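You operate a simulated robot arm through the tools that you are given. There is no shell and no other tool.

You run a simulated robot arm. Do the job below in one go: nothing can be reset, and whatever is moved stays where it is left.

## Task
Wind the paper roll across to zero and lock it.
Fine: brake on first, lock free for the wind; leave the machine locked off.

It is judged by the outcome, as a careful person would: the job done as asked, and still so three seconds after it is handed in. It fails if anything else is knocked over, pushed out of place, dropped, spilled or broken.

## Robot
A 6-joint arm with a two-finger gripper, fixed in place. Base frame: the origin is on the floor under the middle of its stand, x ahead of it, y to its left, z up. Readings come in mm, degrees, newtons and seconds.
It reaches about 1572 mm from its shoulder. Its first joint turns from -166.0 to 166.0 degrees. Payload 2.45 kg.
The TCP is the grasp point between the finger pads, 20 mm short of the fingertips. In the tool frame z runs along the fingers and y along their closing line. The gripper opens to 140 mm; its body begins 168 mm behind the TCP.
Orientation is that of the tool frame in the base frame, as a unit quaternion [x, y, z, w]. With the fingers straight down and closing along the base's y, the tool's x points along the base's -x, its y along +y and its z along -z.

## Interface
- The arm moves only by the tool jog_arm. Its argument "targets" is a list of rows, each an object of numbers (a shift or turn left out is 0, a gripper value left out holds the last): "x", "y", "z": the shift along the tool's x, y, z in mm; "rx", "ry", "rz": the turn, a rotation vector about the tool's x, y, z in degrees; "claw": the finger opening in mm, from 0 to 140. In form: [{"x": .., "y": .., "z": .., "rx": .., "ry": .., "rz": .., "claw": ..}, ...]. A call has 1 to 20 rows; each row shifts and turns the commanded pose from where the row before left it, along the tool's axes as they then stand. Rows are played at 5 a second. More than 50 mm and 8.6 degrees between two rows, or a gripper value outside its range, and nothing of the call is played. Where a pose cannot be reached the arm comes as near as it can. A force on the tool above 60 N (or 10 N above the force at the start of the call, whichever is more), or a blocked arm, ends the call early, and 0.2 s more pass. The fingers move at their own pace (about 45 mm/s each) and stop on an object; they squeeze with about 32 N. The grip force told is the motor's: it shows also when the fingers shut on nothing. Time passes only in rows, and 0.2 s behind the last, so rows that do not move let the fingers close. It gives the time, the measured TCP pose, the force on the tool (base axes), the opening and the grip force at its end, in the units of the frame above (readings bear some noise), with the torque about the TCP (base axes, N m) and any sound that the robot's microphone picked up, and new pictures: "show" is both (left out), scene, wrist or none.
- Cameras (640 x 400 px; columns grow to the right, rows downward): "scene" is fixed at [402.9, 654.1, 1682.6]; the picture's right is [-0.76, -0.65, 0.00], its down [-0.38, 0.44, -0.82] and it looks along [0.53, -0.62, -0.58] (base axes); focal length 376 px, centre (320, 200). "wrist" rides on the gripper at [78, 11, -209] in the tool frame; the picture's right is [-0.14, 0.99, 0.00], its down [-0.92, -0.13, -0.37] and it looks along [-0.36, -0.05, 0.93] (tool axes); focal length 280 px, centre (320, 200). There is no depth. A picture from a camera that has moved, and an enlarged one, comes with that camera's place and axes in the base frame and with its lens. The place of the scene camera against the robot may be out by one fixed shift of up to 18 mm in any direction.
- zoom(camera, box): a new picture of the part [left, top, right, bottom] of that camera's present view, enlarged. The clock stands still meanwhile.
- close_job(): hands the job in; it is judged then, once.

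Nothing tells you positions but the pictures and the camera data. Unless the task says otherwise, let go and move clear before handing in.

The tools are called as a command line: name --argument value ..., lists and objects as JSON in quotes. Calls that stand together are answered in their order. jog_arm: Moves the arm, as the interface text tells. Its arguments: {"type":"object","properties":{"targets":{"type":"array"},"show":{"type":"string","enum":["both","scene","wrist","none"]}},"required":["targets"]} The other tools are called the same way: zoom (camera, box) takes an enlarged picture of a part of a camera's view; close_job () hands the job in.

At the start:

```text
clock: 0.0
eef_pos: [641.9, 248.7, 1390.1]
tool_rot: [0.0, 1.0, 0.0, 0.0]
force: [0.3, 0.0, -0.3]
moment: [-0.01, 0.0, 0.02]
gripper_width: 139.8
finger_force: 0.0
```

scene: 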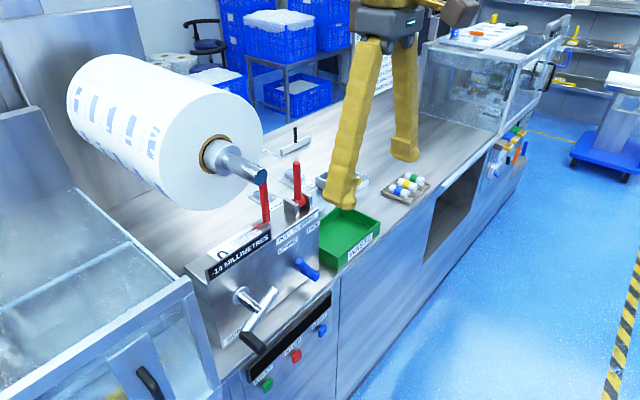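
wrist: 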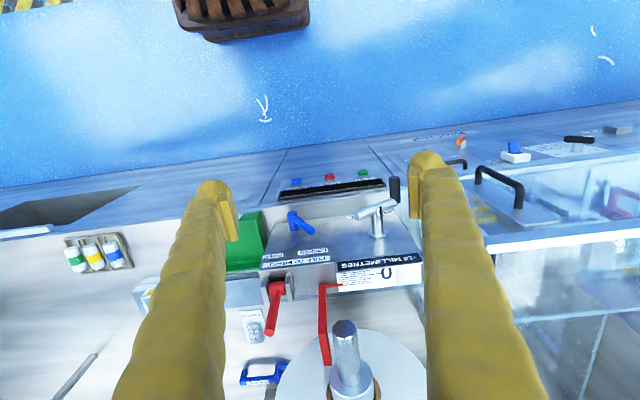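

I see a machine with a paper roll, a red lever, a display reading about -14 millimetres, a blue lever and a crank. I'll zoom in before moving anything.

zoom --camera "scene" --box '[180, 150, 380, 275]'

zoom --camera "scene" --box '[180, 240, 380, 365]'

zoom --camera "wrist" --box '[220, 160, 440, 298]'

zoom --camera "wrist" --box '[220, 260, 440, 398]'

```text
3.20 times, centred on (280, 212) of scene
camera zoom: at [402.9, 654.1, 1682.6], right [-0.76, -0.65, 0.0], down [-0.38, 0.44, -0.82], along [0.53, -0.62, -0.58], focal length 1203 px, centre (448, 160)
```

zoom: 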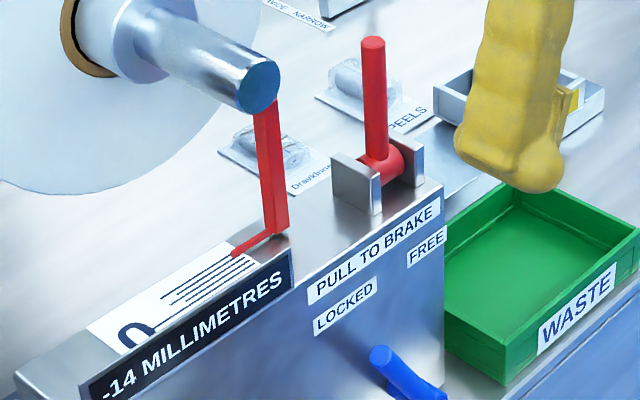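

```text
3.20 times, centred on (280, 302) of scene
camera zoom: at [402.9, 654.1, 1682.6], right [-0.76, -0.65, 0.0], down [-0.38, 0.44, -0.82], along [0.53, -0.62, -0.58], focal length 1203 px, centre (448, -128)
```

zoom: 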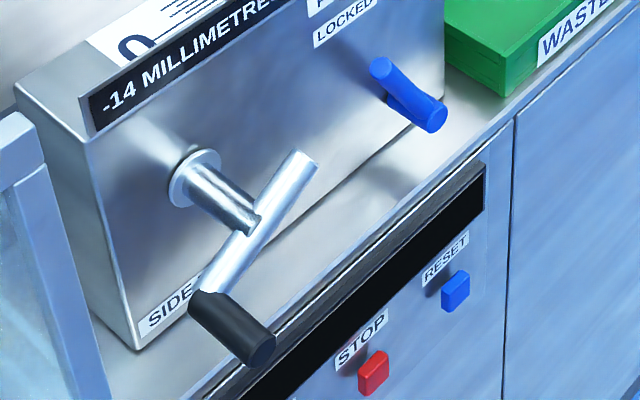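

```text
2.90 times, centred on (330, 229) of wrist
camera zoom: at [563.8, 260.9, 1599.4], right [0.14, 0.99, 0.0], down [0.92, -0.13, 0.37], along [0.36, -0.05, -0.93], focal length 813 px, centre (291, 116)
```

zoom: 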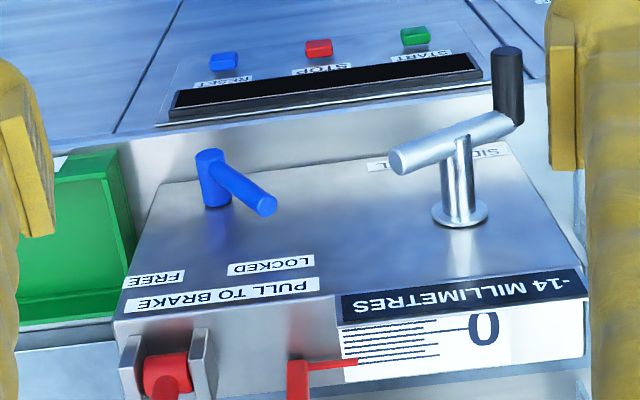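

```text
2.90 times, centred on (330, 329) of wrist
camera zoom: at [563.8, 260.9, 1599.4], right [0.14, 0.99, 0.0], down [0.92, -0.13, 0.37], along [0.36, -0.05, -0.93], focal length 813 px, centre (291, -174)
```

zoom: 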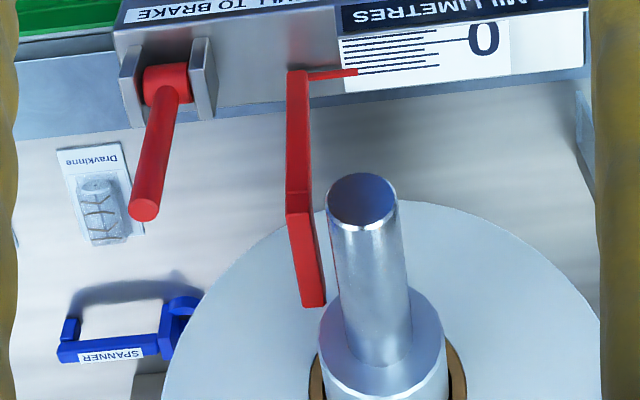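

zoom --camera "scene" --box '[272, 232, 344, 277]'

zoom --camera "scene" --box '[200, 255, 344, 345]'

zoom --camera "wrist" --box '[260, 190, 356, 250]'

zoom --camera "scene" --box '[60, 40, 300, 190]'

```text
8.89 times, centred on (308, 254) of scene
camera zoom: at [402.9, 654.1, 1682.6], right [-0.76, -0.65, 0.0], down [-0.38, 0.44, -0.82], along [0.53, -0.62, -0.58], focal length 3340 px, centre (427, -284)
```

zoom: 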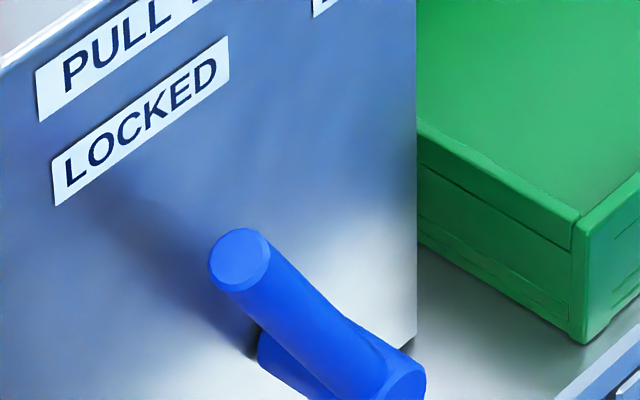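

```text
4.44 times, centred on (272, 300) of scene
camera zoom: at [402.9, 654.1, 1682.6], right [-0.76, -0.65, 0.0], down [-0.38, 0.44, -0.82], along [0.53, -0.62, -0.58], focal length 1670 px, centre (533, -244)
```

zoom: 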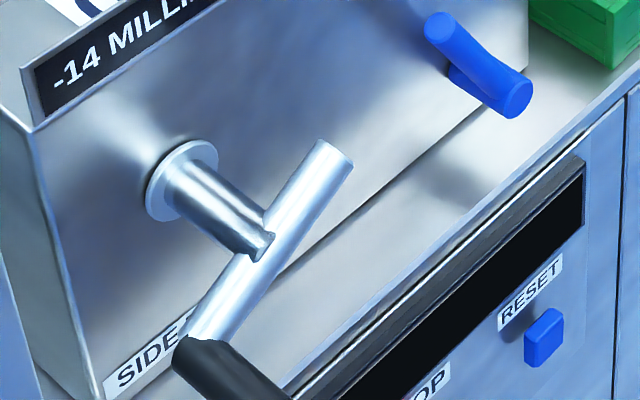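

```text
6.67 times, centred on (308, 220) of wrist
camera zoom: at [563.8, 260.9, 1599.4], right [0.14, 0.99, 0.0], down [0.92, -0.13, 0.37], along [0.36, -0.05, -0.93], focal length 1869 px, centre (400, 67)
```

zoom: 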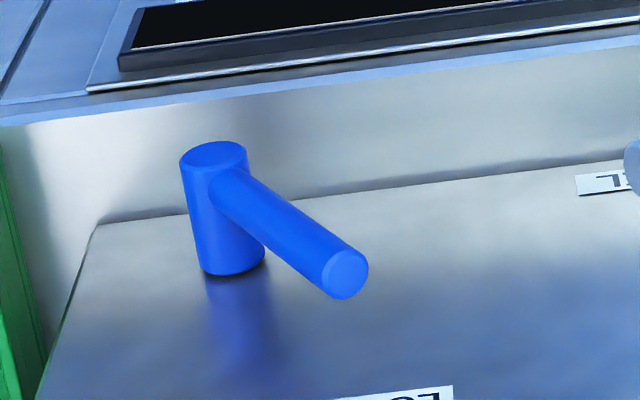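

```text
2.67 times, centred on (180, 115) of scene
camera zoom: at [402.9, 654.1, 1682.6], right [-0.76, -0.65, 0.0], down [-0.38, 0.44, -0.82], along [0.53, -0.62, -0.58], focal length 1002 px, centre (693, 427)
```

zoom: 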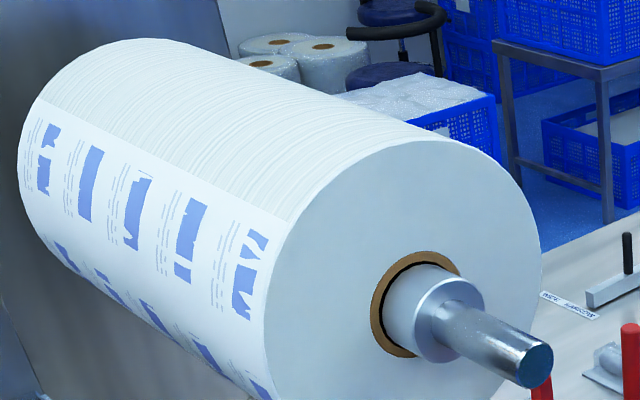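

I take the brake lever (red, upright) to be near (920, 125, 1150–1245). The blue lock lever is near (850, 150–200, 940–1040) and points to LOCKED, and the crank axis runs along x near (y 354, z 1030). I'll move over towards the brake lever with the gripper turned and take a second view to refine these.

jog_arm --targets '[{"x": -31.6, "y": -24.8}, {"x": -31.6, "y": -24.8}, {"x": -31.6, "y": -24.8}, {"x": -31.6, "y": -24.8}, {"x": -31.6, "y": -24.8}, {"rz": -8.1818}, {"rz": -8.1818}, {"rz": -8.1818}, {"rz": -8.1818}, {"rz": -8.1818}, {"rz": -8.1818}, {"rz": -8.1818}, {"rz": -8.1818}, {"rz": -8.1818}, {"rz": -8.1818}, {"rz": -8.1818, "claw": 60}, {"claw": 60}]'

```text
clock: 3.6
eef_pos: [799.2, 123.6, 1390.7]
tool_rot: [-0.707, 0.707, 0.0, 0.001]
force: [0.5, -0.1, 0.0]
moment: [0.02, 0.01, -0.01]
gripper_width: 87.4
finger_force: 0.0
camera wrist: at [788.9, 47.2, 1600.0], right [-0.99, 0.14, 0.0], down [0.13, 0.92, 0.37], along [0.05, 0.36, -0.93], focal length 280 px, centre (320, 200)
```

scene: 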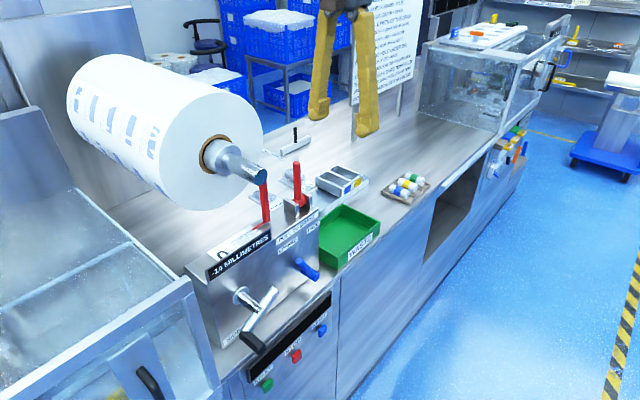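
wrist: 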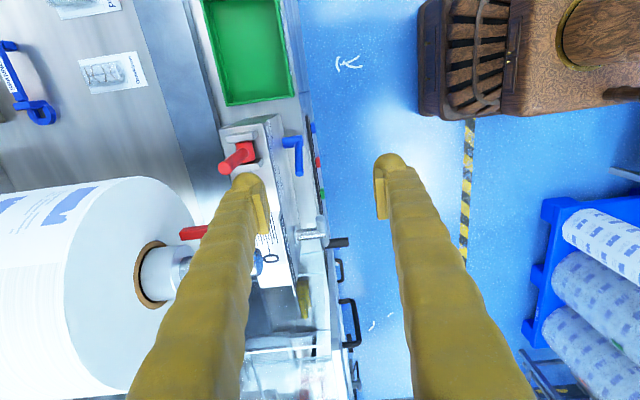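

A notice board is now visible behind the arm. I'll read it, and look more closely at the levers and scale from this angle.

zoom --camera "scene" --box '[340, 0, 430, 110]'

zoom --camera "scene" --box '[350, 0, 422, 45]'

zoom --camera "scene" --box '[350, 40, 422, 85]'

zoom --camera "wrist" --box '[200, 100, 360, 200]'

zoom --camera "scene" --box '[200, 225, 280, 275]'

zoom --camera "scene" --box '[220, 290, 348, 400]'

```text
3.64 times, centred on (385, 55) of scene
camera zoom: at [402.9, 654.1, 1682.6], right [-0.76, -0.65, 0.0], down [-0.38, 0.44, -0.82], along [0.53, -0.62, -0.58], focal length 1367 px, centre (84, 727)
```

zoom: 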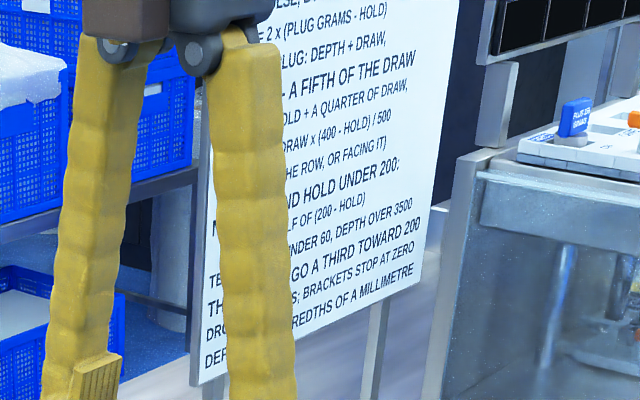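

```text
8.89 times, centred on (386, 22) of scene
camera zoom: at [402.9, 654.1, 1682.6], right [-0.76, -0.65, 0.0], down [-0.38, 0.44, -0.82], along [0.53, -0.62, -0.58], focal length 3340 px, centre (-267, 1778)
```

zoom: 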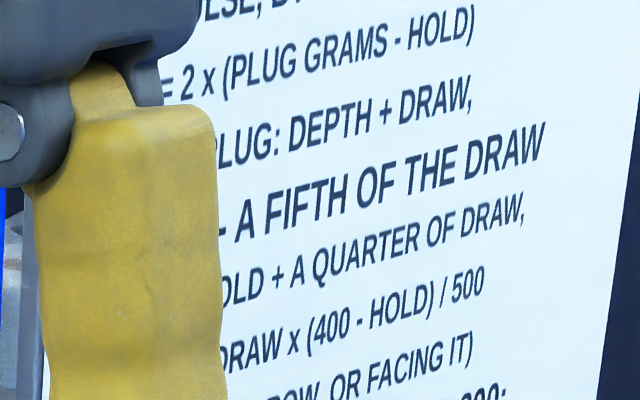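

```text
8.89 times, centred on (386, 62) of scene
camera zoom: at [402.9, 654.1, 1682.6], right [-0.76, -0.65, 0.0], down [-0.38, 0.44, -0.82], along [0.53, -0.62, -0.58], focal length 3340 px, centre (-267, 1422)
```

zoom: 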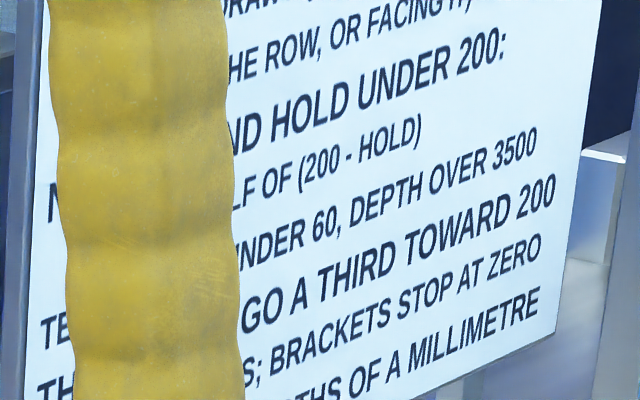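

```text
4.00 times, centred on (280, 150) of wrist
camera zoom: at [788.9, 47.2, 1600.0], right [-0.99, 0.14, 0.0], down [0.13, 0.92, 0.37], along [0.05, 0.36, -0.93], focal length 1122 px, centre (480, 400)
```

zoom: 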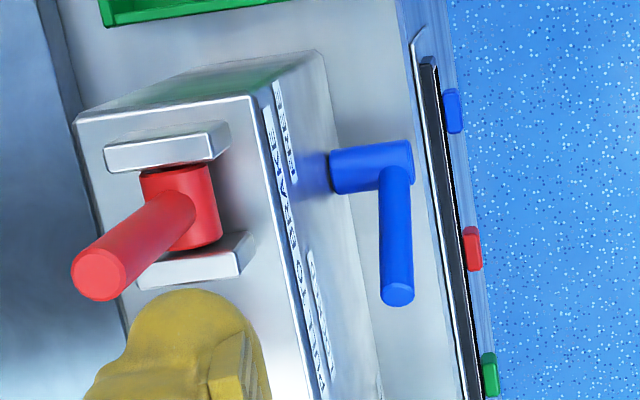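

```text
8.00 times, centred on (240, 250) of scene
camera zoom: at [402.9, 654.1, 1682.6], right [-0.76, -0.65, 0.0], down [-0.38, 0.44, -0.82], along [0.53, -0.62, -0.58], focal length 3006 px, centre (960, -200)
```

zoom: 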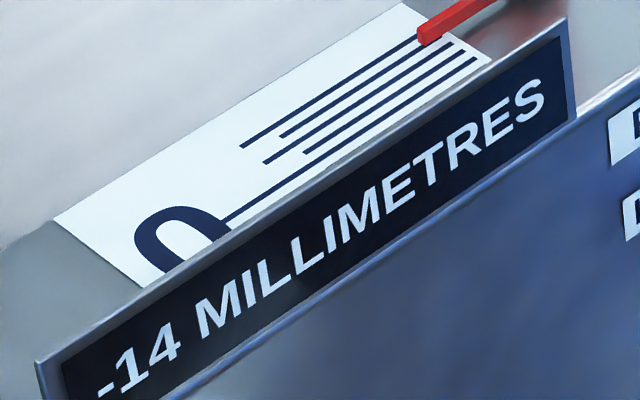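

```text
3.64 times, centred on (284, 345) of scene
camera zoom: at [402.9, 654.1, 1682.6], right [-0.76, -0.65, 0.0], down [-0.38, 0.44, -0.82], along [0.53, -0.62, -0.58], focal length 1367 px, centre (451, -327)
```

zoom: 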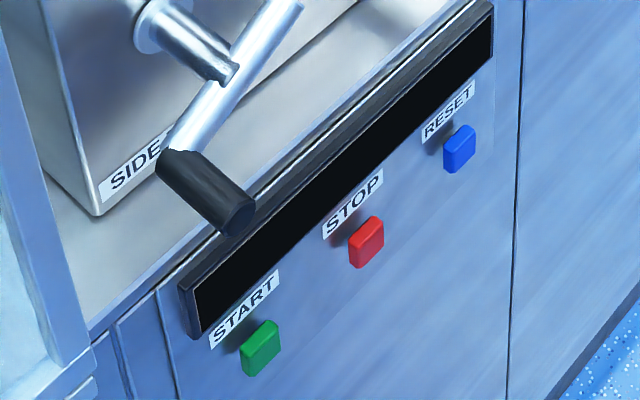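

The notice is about a different machine (plugs and brackets), so it doesn't apply here. From two wrist views, the brake lever pivots at about (926, 123, 1134) with its tip at z 1245. The blue lever pivots at about (y 149, z 938) with its tip at (853, 201, 1037). Next I'll bring the open fingers over the brake lever.

jog_arm --targets '[{"y": -42.2, "claw": 60}, {"y": -42.2}, {"y": -42.1}, {"z": 40}, {"z": 40}, {"z": 30}, {}]'

```text
clock: 5.2
eef_pos: [923.9, 127.2, 1279.3]
tool_rot: [0.707, -0.707, 0.0, 0.0]
force: [-0.8, 0.4, -1.0]
moment: [0.02, 0.01, -0.02]
gripper_width: 60.1
finger_force: 0.0
camera wrist: at [912.6, 49.3, 1488.2], right [-0.99, 0.14, 0.0], down [0.13, 0.92, 0.37], along [0.05, 0.36, -0.93], focal length 280 px, centre (320, 200)
```

scene: 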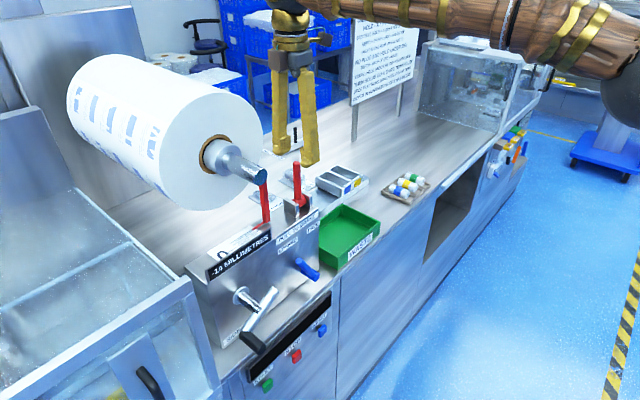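
wrist: 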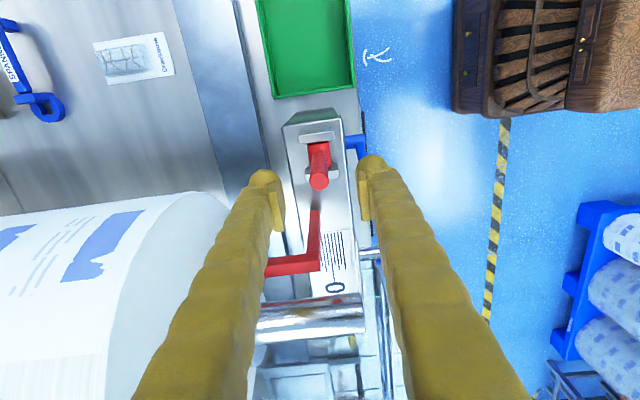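

jog_arm --targets '[{"z": 18.5}, {"z": 18.5}, {"z": 18.5}, {"z": 18.5}, {}]'

```text
clock: 6.4
eef_pos: [925.5, 126.2, 1206.0]
tool_rot: [0.707, -0.707, 0.0, 0.0]
force: [-0.2, 0.2, -0.3]
moment: [0.01, 0.03, 0.01]
gripper_width: 60.1
finger_force: 0.2
camera wrist: at [913.3, 48.6, 1414.0], right [-0.99, 0.14, 0.0], down [0.13, 0.92, 0.37], along [0.05, 0.36, -0.93], focal length 280 px, centre (320, 200)
```

scene: 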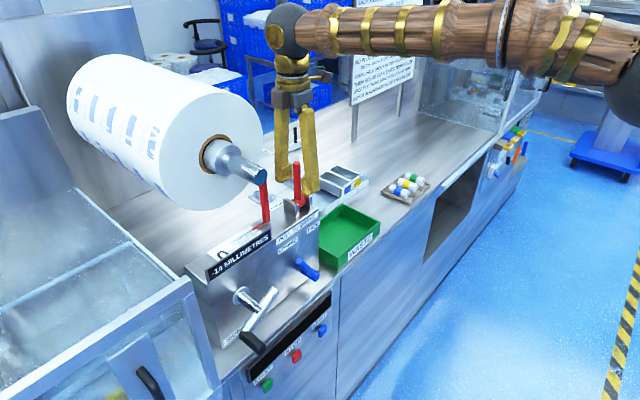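
wrist: 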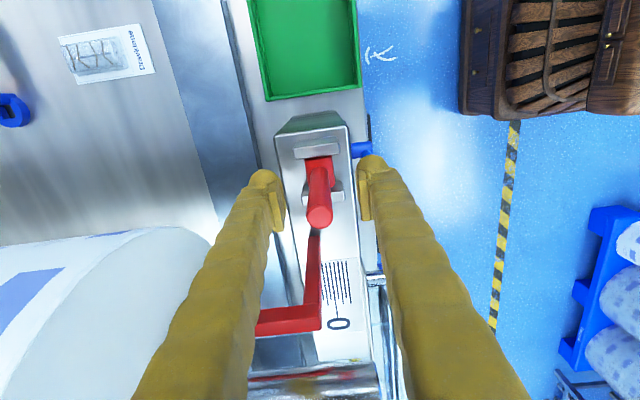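

The lever sits between the fingers. I'll narrow the fingers around it and pull it towards the operator side (-x), turning about its pivot.

jog_arm --targets '[{"claw": 32}, {"claw": 32}, {"claw": 32}, {"y": 6.19, "z": 0.27, "rx": 5}, {"y": 6.19, "z": 0.27, "rx": 5}, {"y": 6.19, "z": 0.27, "rx": 5}, {"y": 6.19, "z": 0.27, "rx": 5}, {"y": 6.19, "z": 0.27, "rx": 5}]'

```text
clock: 8.2
eef_pos: [897.7, 126.9, 1198.5]
tool_rot: [-0.69, 0.691, -0.155, 0.153]
force: [-0.7, -0.2, 0.2]
moment: [0.02, -0.02, -0.02]
gripper_width: 32.1
finger_force: 0.0
camera wrist: at [798.1, 49.0, 1383.3], right [-0.9, 0.14, -0.42], down [-0.04, 0.92, 0.39], along [0.44, 0.36, -0.82], focal length 280 px, centre (320, 200)
```

scene: 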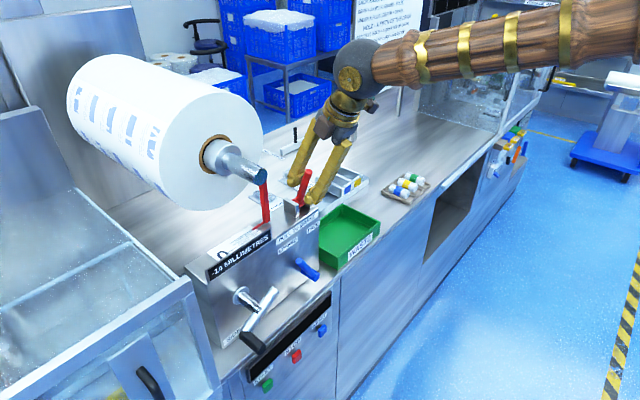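
wrist: 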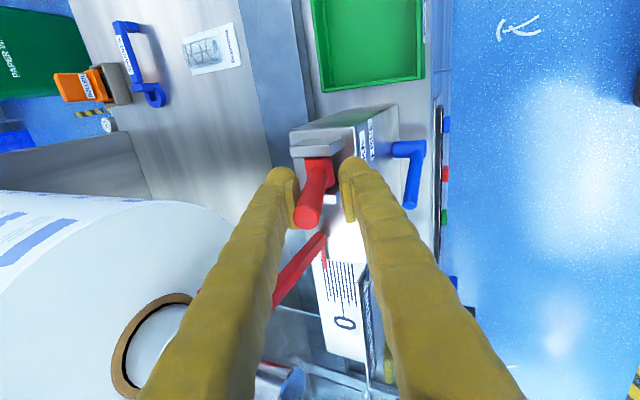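

jog_arm --targets '[{"y": 6.19, "z": 0.27, "rx": 5}, {"y": 6.19, "z": 0.27, "rx": 5}, {"y": 6.19, "z": 0.27, "rx": 5}, {"y": 6.19, "z": 0.27, "rx": 5}]'

```text
clock: 9.2
eef_pos: [876.2, 124.9, 1185.7]
tool_rot: [-0.653, 0.654, -0.27, 0.271]
force: [0.0, -0.6, 0.3]
moment: [-0.03, 0.02, -0.03]
gripper_width: 31.9
finger_force: 0.2
camera wrist: at [720.5, 47.6, 1325.3], right [-0.7, 0.14, -0.7], down [-0.17, 0.92, 0.35], along [0.69, 0.37, -0.62], focal length 280 px, centre (320, 200)
```

scene: 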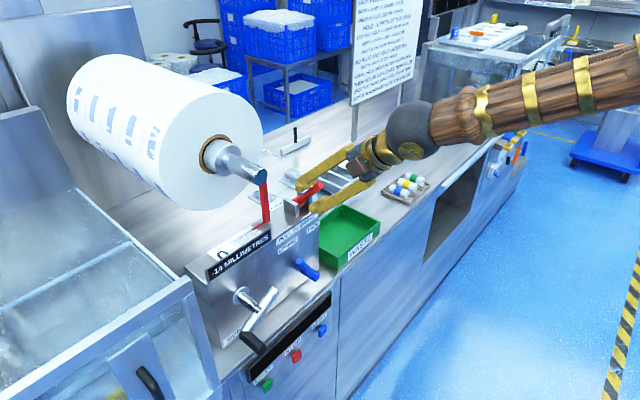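
wrist: 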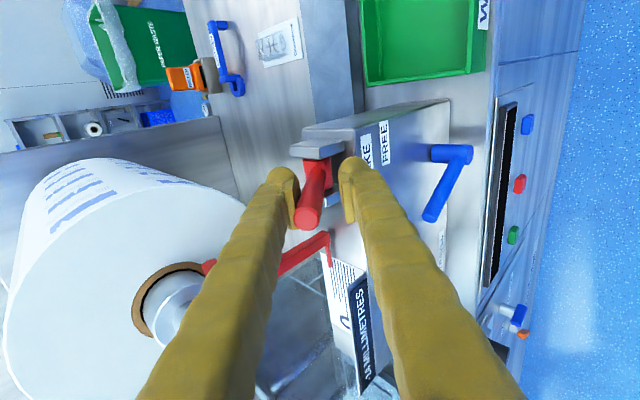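

jog_arm --targets '[{"y": 6.19, "z": 0.27, "rx": 5}, {"y": 6.19, "z": 0.27, "rx": 5}]'

```text
clock: 9.8
eef_pos: [867.5, 125.4, 1172.6]
tool_rot: [-0.618, 0.639, -0.318, 0.329]
force: [1.7, -0.6, 1.1]
moment: [-0.01, 0.29, 0.06]
gripper_width: 32.3
finger_force: 0.0
camera wrist: at [688.4, 48.4, 1283.1], right [-0.57, 0.17, -0.8], down [-0.21, 0.92, 0.34], along [0.79, 0.36, -0.49], focal length 280 px, centre (320, 200)
```

scene: 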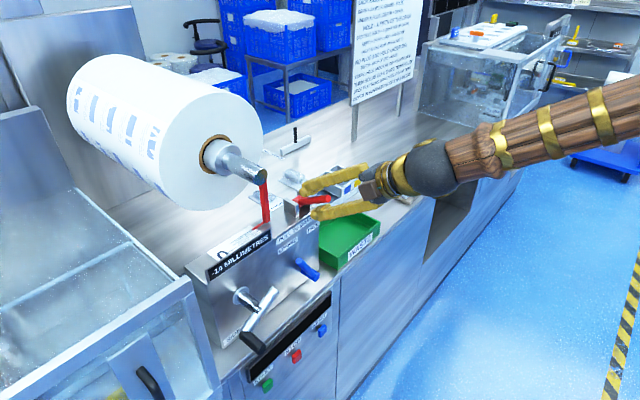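
wrist: 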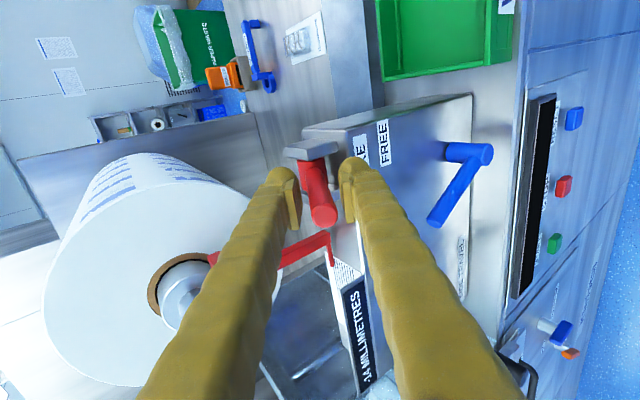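

zoom --camera "scene" --box '[260, 155, 404, 245]'

zoom --camera "wrist" --box '[240, 110, 400, 210]'

```text
4.44 times, centred on (332, 200) of scene
camera zoom: at [402.9, 654.1, 1682.6], right [-0.76, -0.65, 0.0], down [-0.38, 0.44, -0.82], along [0.53, -0.62, -0.58], focal length 1670 px, centre (267, 200)
```

zoom: 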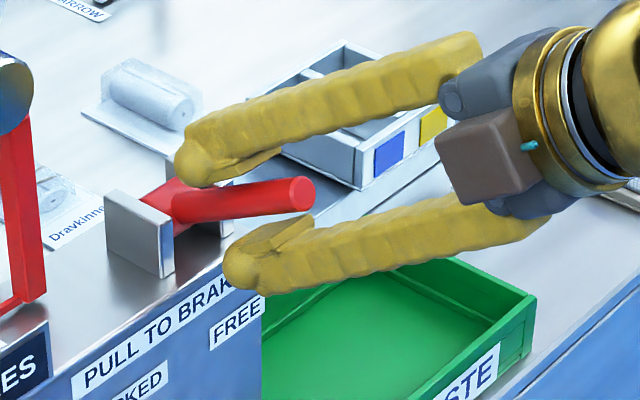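

```text
4.00 times, centred on (320, 160) of wrist
camera zoom: at [688.4, 48.4, 1283.1], right [-0.57, 0.17, -0.8], down [-0.21, 0.92, 0.34], along [0.79, 0.36, -0.49], focal length 1122 px, centre (320, 360)
```

zoom: 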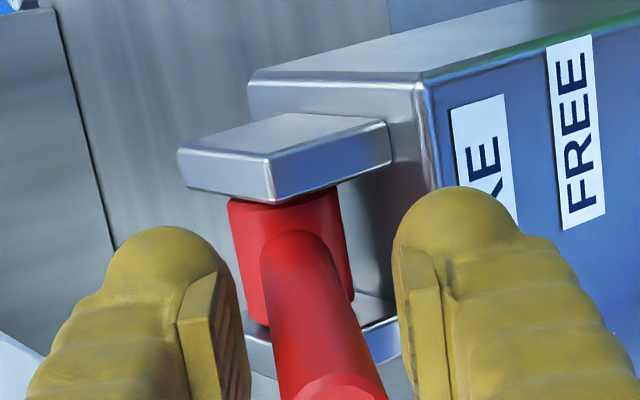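

The lever has swung well forward and has moved off the rear finger. I'll keep pulling gently until it reaches its stop.

jog_arm --targets '[{"y": 6.19, "z": 0.27, "rx": 5}, {"y": 3.1, "z": 0.07, "rx": 2.5}]'

zoom --camera "scene" --box '[260, 155, 404, 245]'

zoom --camera "wrist" --box '[240, 110, 400, 210]'

```text
clock: 10.4
eef_pos: [860.7, 125.0, 1165.6]
tool_rot: [-0.602, 0.607, -0.366, 0.367]
force: [1.9, -1.3, 3.1]
moment: [0.07, 0.51, 0.16]
gripper_width: 35.7
finger_force: 2.6
camera wrist: at [671.6, 47.4, 1252.9], right [-0.46, 0.14, -0.88], down [-0.26, 0.92, 0.29], along [0.85, 0.36, -0.39], focal length 280 px, centre (320, 200)
```

scene: 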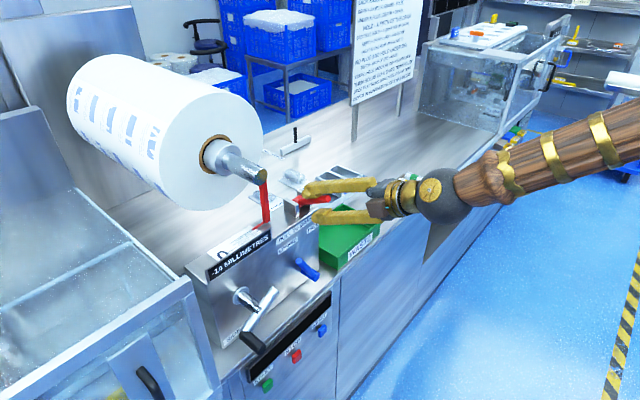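
wrist: 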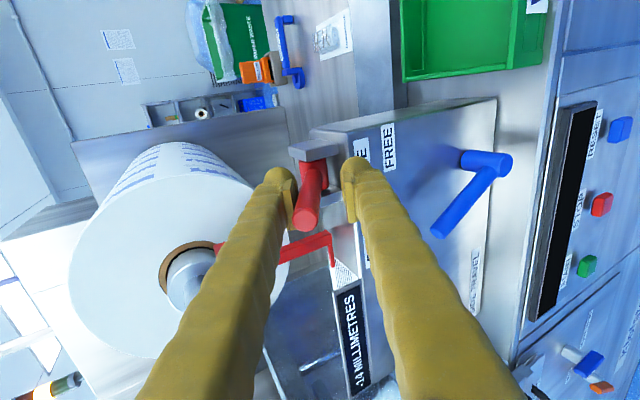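

```text
4.44 times, centred on (332, 200) of scene
camera zoom: at [402.9, 654.1, 1682.6], right [-0.76, -0.65, 0.0], down [-0.38, 0.44, -0.82], along [0.53, -0.62, -0.58], focal length 1670 px, centre (267, 200)
```

zoom: 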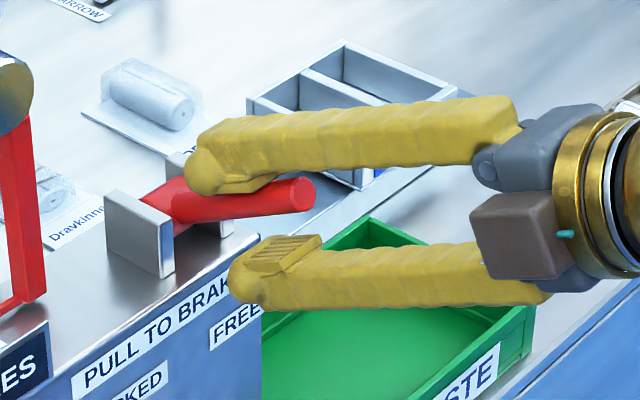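

```text
4.00 times, centred on (320, 160) of wrist
camera zoom: at [671.6, 47.4, 1252.9], right [-0.46, 0.14, -0.88], down [-0.26, 0.92, 0.29], along [0.85, 0.36, -0.39], focal length 1122 px, centre (320, 360)
```

zoom: 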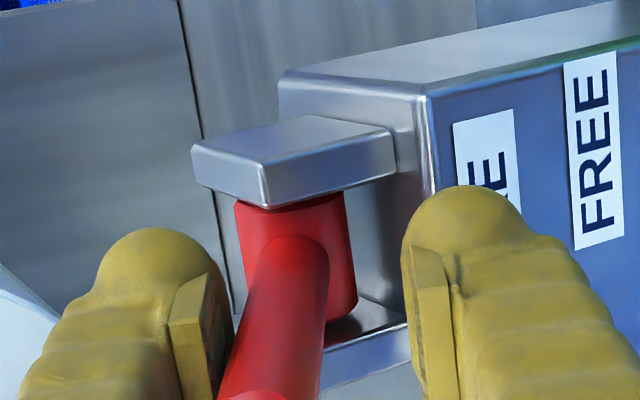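

jog_arm --targets '[{"y": 3.1, "z": 0.07, "rx": 2.5}, {"y": 3.1, "z": 0.07, "rx": 2.5}, {}]'

zoom --camera "scene" --box '[260, 155, 404, 245]'

```text
clock: 11.2
eef_pos: [861.5, 125.8, 1161.9]
tool_rot: [-0.587, 0.588, -0.394, 0.393]
force: [20.7, 0.5, 19.4]
moment: [0.04, 0.92, 0.04]
gripper_width: 46.1
finger_force: 10.5
camera wrist: at [662.9, 47.5, 1232.1], right [-0.38, 0.14, -0.92], down [-0.29, 0.92, 0.26], along [0.88, 0.36, -0.31], focal length 280 px, centre (320, 200)
```

scene: 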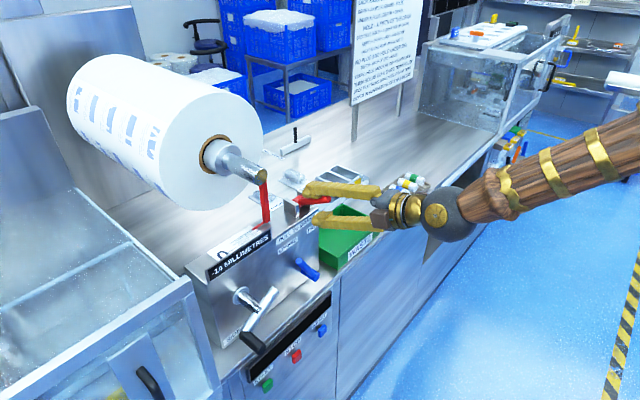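
wrist: 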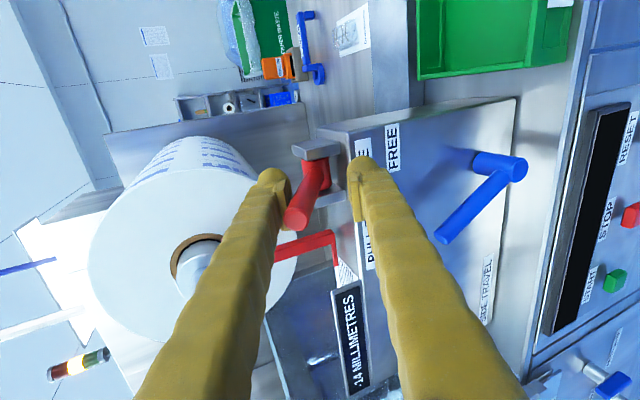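

```text
4.44 times, centred on (332, 200) of scene
camera zoom: at [402.9, 654.1, 1682.6], right [-0.76, -0.65, 0.0], down [-0.38, 0.44, -0.82], along [0.53, -0.62, -0.58], focal length 1670 px, centre (267, 200)
```

zoom: 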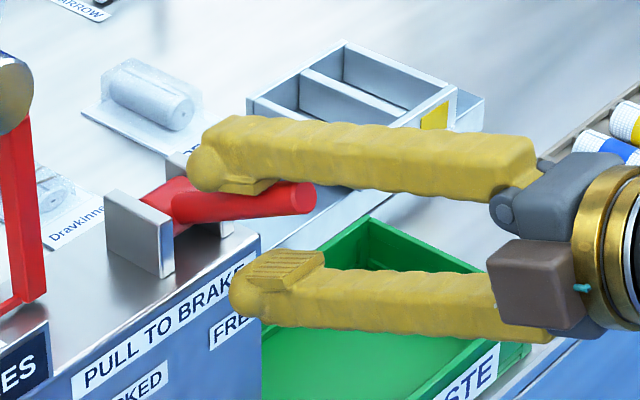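

The brake lever is hard against its stop: about 28 N on the tool and no further movement. I'll ease off, open the fingers and back out along the lever.

jog_arm --targets '[{"y": -3.1, "z": -0.07, "rx": -2.5}, {"y": -3.1, "z": -0.07, "rx": -2.5}, {"y": -1, "claw": 50}, {"claw": 50}, {"z": -25}, {"z": -35}, {"z": -40}, {"z": -40}, {}]'

zoom --camera "scene" --box '[220, 155, 364, 245]'

```text
clock: 13.2
eef_pos: [741.9, 128.5, 1230.7]
tool_rot: [0.605, -0.605, 0.367, -0.367]
force: [-0.1, 0.1, 0.4]
moment: [-0.01, -0.01, -0.02]
gripper_width: 50.0
finger_force: 0.0
camera wrist: at [550.4, 50.6, 1317.3], right [-0.46, 0.14, -0.88], down [-0.27, 0.92, 0.28], along [0.85, 0.36, -0.38], focal length 280 px, centre (320, 200)
```

scene: 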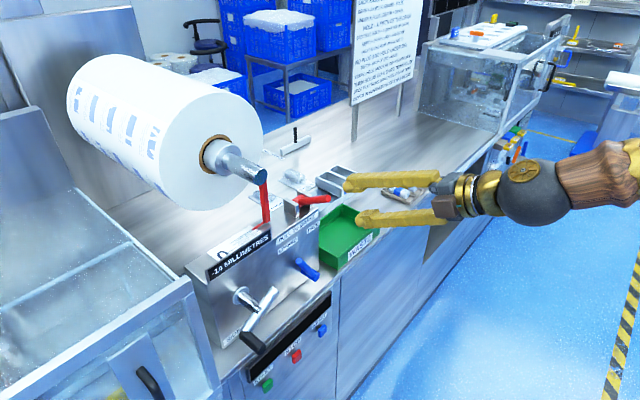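
wrist: 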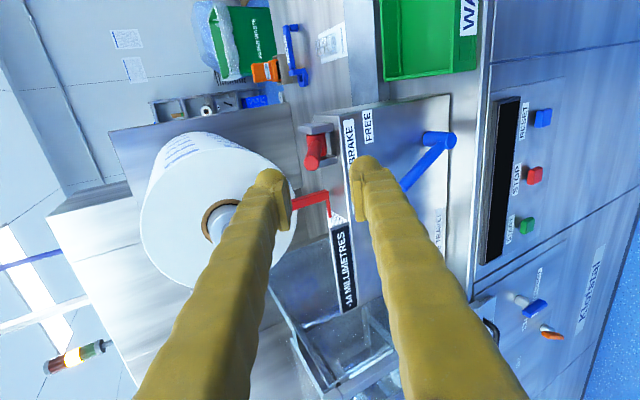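

```text
4.44 times, centred on (292, 200) of scene
camera zoom: at [402.9, 654.1, 1682.6], right [-0.76, -0.65, 0.0], down [-0.38, 0.44, -0.82], along [0.53, -0.62, -0.58], focal length 1670 px, centre (444, 200)
```

zoom: 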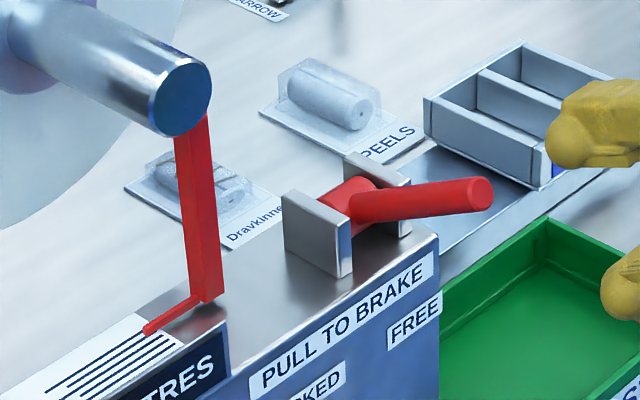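

The brake stays on. Next I'll level the gripper to point at the panel and roll it so the camera is on top and the fingers sit square to the blue lever.

jog_arm --targets '[{"z": -20, "rx": 6.875}, {"rx": 6.875}, {"rx": 6.875}, {"rx": 6.875}, {"rz": -8.4}, {"rz": -8.4}, {"rz": -8.4}, {"rz": -8.4}, {"rz": -8.4}, {"rz": -8.4}, {"rz": -8.4}, {"rz": -8.4}, {"rz": -8.4}, {"rz": -8.4}, {"rz": -8.4}, {"rz": -8.4}, {"rz": -8.4}, {"rz": -8.4}, {}]'

```text
clock: 17.2
eef_pos: [722.6, 124.9, 1241.4]
tool_rot: [0.686, 0.17, 0.687, 0.169]
force: [0.6, 1.0, 0.7]
moment: [0.0, -0.02, 0.0]
gripper_width: 50.0
finger_force: 0.1
camera wrist: at [512.6, 152.9, 1316.8], right [0.0, -0.94, 0.34], down [-0.37, -0.31, -0.87], along [0.93, -0.13, -0.35], focal length 280 px, centre (320, 200)
```

scene: 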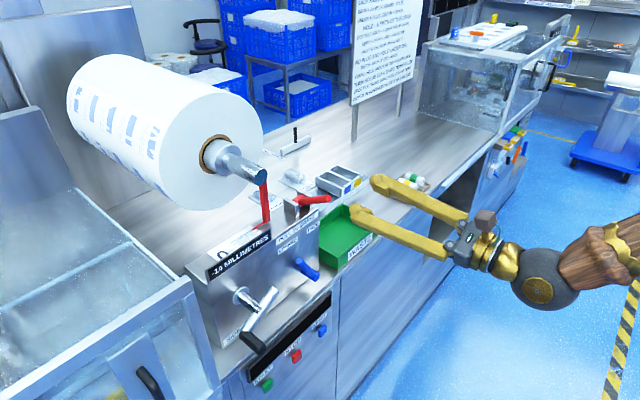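
wrist: 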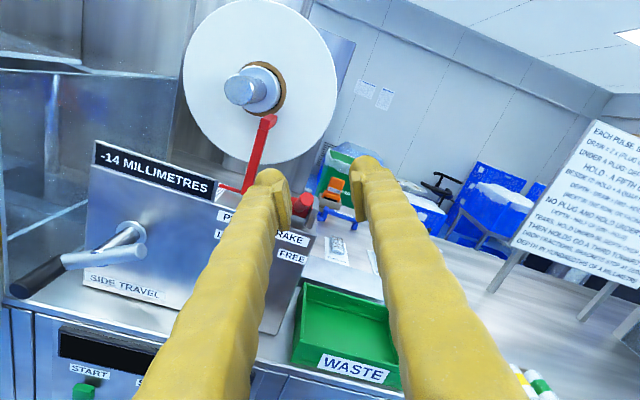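

jog_arm --targets '[{"x": -28.77, "y": -26.98, "z": -3.77}, {"x": -28.77, "y": -26.98, "z": -3.77}, {"x": -28.77, "y": -26.98, "z": -3.77}, {"x": -28.77, "y": -26.98, "z": -3.77}, {"x": -28.77, "y": -26.98, "z": -3.77}, {"x": -28.77, "y": -26.98, "z": -3.77}, {}]'

```text
clock: 18.8
eef_pos: [750.7, 213.0, 1037.0]
tool_rot: [0.687, 0.168, 0.687, 0.17]
force: [0.5, 0.6, 0.0]
moment: [0.0, -0.01, 0.02]
gripper_width: 50.0
finger_force: 0.2
out of reach, approached as far as the arm can: row 2, 3, 4, 5, 6
camera wrist: at [540.2, 239.8, 1111.4], right [0.0, -0.94, 0.34], down [-0.37, -0.31, -0.88], along [0.93, -0.13, -0.35], focal length 280 px, centre (320, 200)
```

scene: 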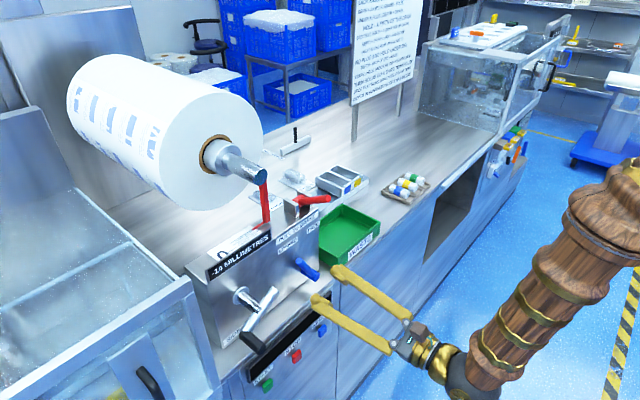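
wrist: 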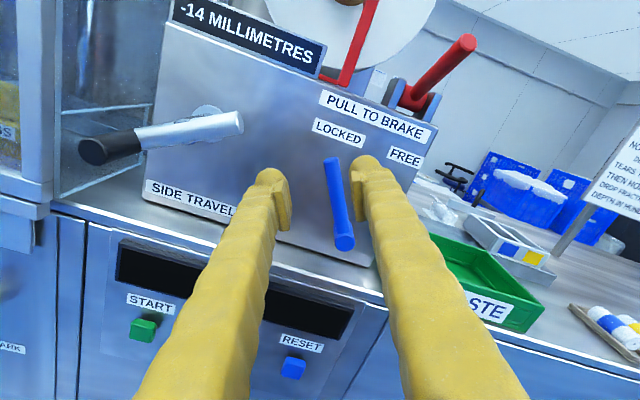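

That pose was too close in for the arm. I'll push the command forward to a reachable place in front of the blue lever and check where the arm settles.

jog_arm --targets '[{"z": 25}, {"z": 25}, {}]'

```text
clock: 19.6
eef_pos: [800.0, 214.3, 1035.8]
tool_rot: [0.687, 0.168, 0.687, 0.169]
force: [0.2, 0.1, 0.1]
moment: [0.03, 0.03, -0.04]
gripper_width: 50.0
finger_force: 0.1
camera wrist: at [590.4, 241.5, 1109.5], right [0.0, -0.94, 0.34], down [-0.37, -0.31, -0.88], along [0.93, -0.13, -0.35], focal length 280 px, centre (320, 200)
```

scene: 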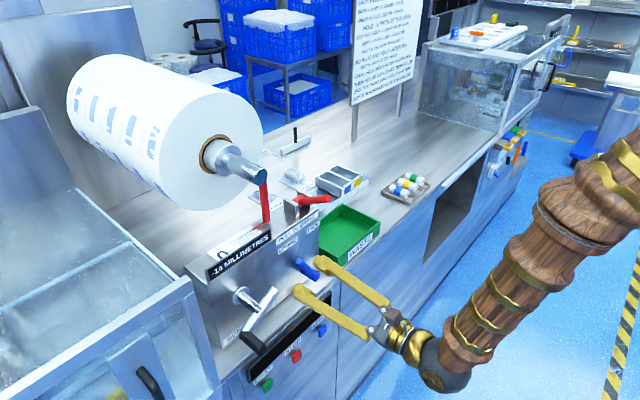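
wrist: 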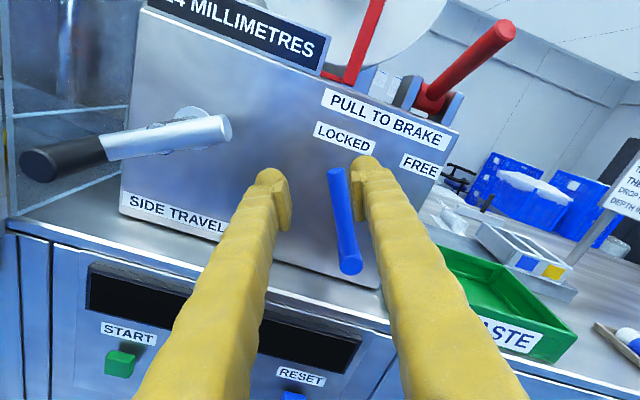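

zoom --camera "wrist" --box '[260, 140, 420, 300]'

zoom --camera "wrist" --box '[0, 60, 260, 260]'

```text
2.50 times, centred on (340, 220) of wrist
camera zoom: at [590.4, 241.5, 1109.5], right [0.0, -0.94, 0.34], down [-0.37, -0.31, -0.88], along [0.93, -0.13, -0.35], focal length 701 px, centre (270, 150)
```

zoom: 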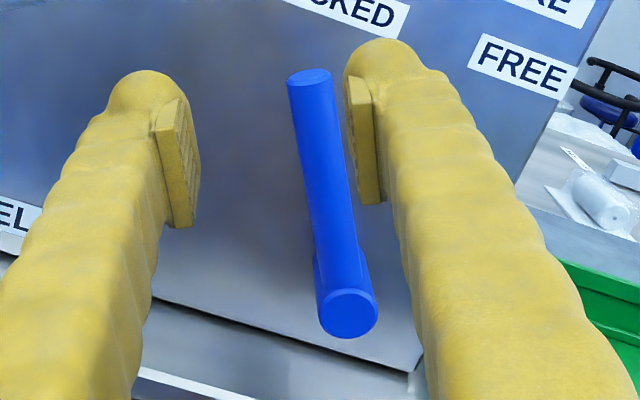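

```text
2.00 times, centred on (130, 160) of wrist
camera zoom: at [590.4, 241.5, 1109.5], right [0.0, -0.94, 0.34], down [-0.37, -0.31, -0.88], along [0.93, -0.13, -0.35], focal length 561 px, centre (700, 280)
```

zoom: 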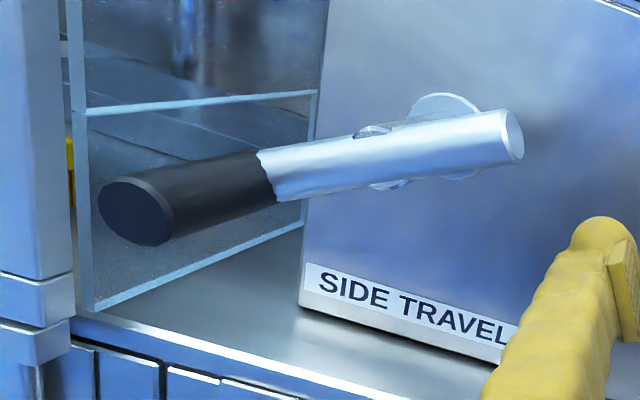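

The blue lever runs from its pivot at about (y 150, z 953) up to its tip at (y 201, z 1043), roughly 30° towards LOCKED. I'll centre the open fingers on it and then move forward around it.

jog_arm --targets '[{"x": -9.1, "y": 7.5}, {"x": -9.1, "y": 7.5}, {}]'

```text
clock: 20.4
eef_pos: [800.8, 191.7, 1027.6]
tool_rot: [0.687, 0.169, 0.687, 0.168]
force: [-0.1, 0.4, -0.1]
moment: [-0.03, -0.01, 0.0]
gripper_width: 50.0
finger_force: 0.0
camera wrist: at [590.3, 218.6, 1101.7], right [0.0, -0.94, 0.34], down [-0.37, -0.31, -0.88], along [0.93, -0.12, -0.35], focal length 280 px, centre (320, 200)
```

scene: 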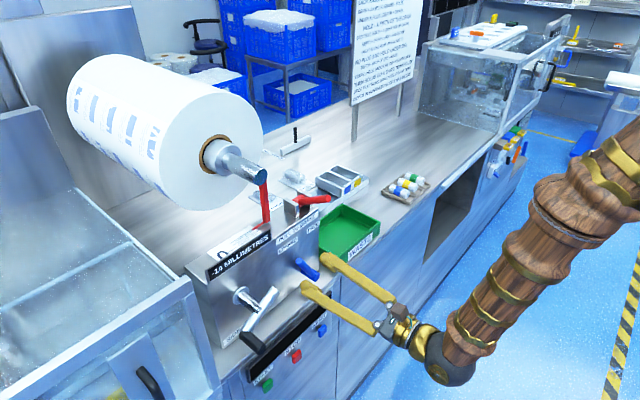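
wrist: 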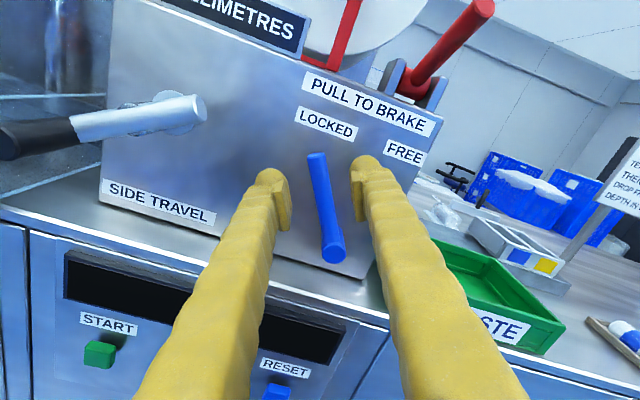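

jog_arm --targets '[{"z": 12}, {"z": 12}, {"z": 12}, {"z": 12}, {}]'

zoom --camera "wrist" --box '[240, 100, 400, 260]'

zoom --camera "scene" --box '[240, 220, 384, 310]'

```text
clock: 21.6
eef_pos: [850.9, 191.6, 1027.1]
tool_rot: [0.686, 0.169, 0.687, 0.169]
force: [0.0, -0.2, 0.1]
moment: [-0.02, -0.03, 0.03]
gripper_width: 50.4
finger_force: 0.0
camera wrist: at [640.2, 217.9, 1101.5], right [0.0, -0.94, 0.34], down [-0.37, -0.31, -0.88], along [0.93, -0.12, -0.35], focal length 280 px, centre (320, 200)
```

scene: 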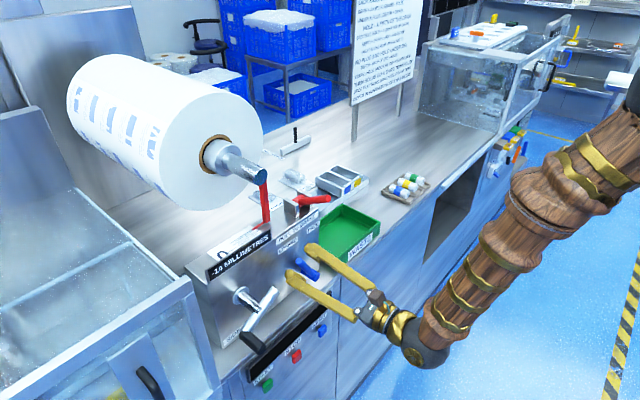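
wrist: 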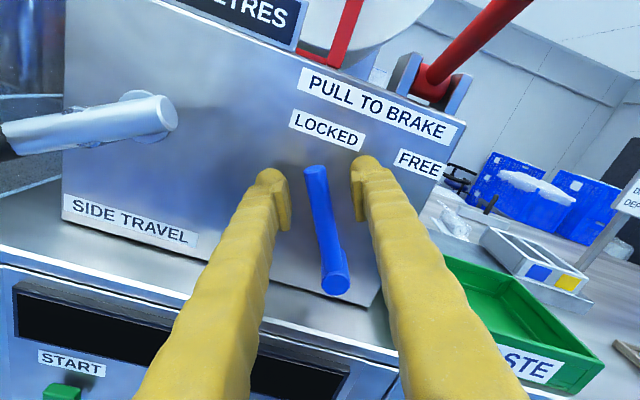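

```text
2.50 times, centred on (320, 180) of wrist
camera zoom: at [640.2, 217.9, 1101.5], right [0.0, -0.94, 0.34], down [-0.37, -0.31, -0.88], along [0.93, -0.12, -0.35], focal length 701 px, centre (320, 250)
```

zoom: 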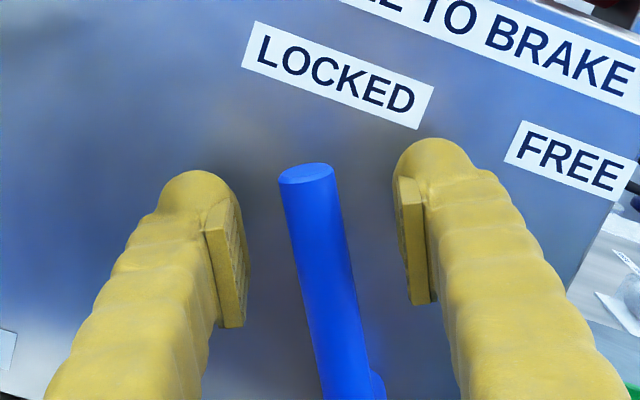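

```text
4.44 times, centred on (312, 265) of scene
camera zoom: at [402.9, 654.1, 1682.6], right [-0.76, -0.65, 0.0], down [-0.38, 0.44, -0.82], along [0.53, -0.62, -0.58], focal length 1670 px, centre (356, -89)
```

zoom: 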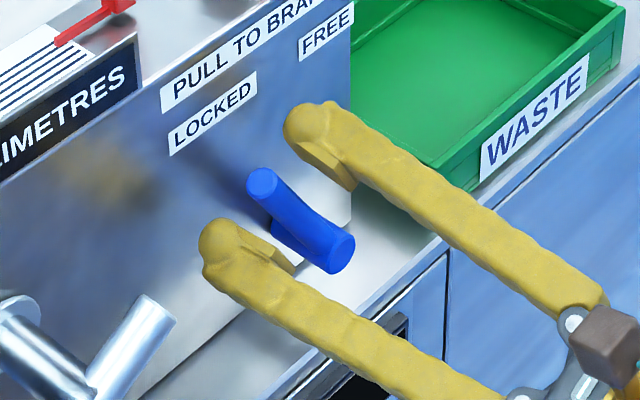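

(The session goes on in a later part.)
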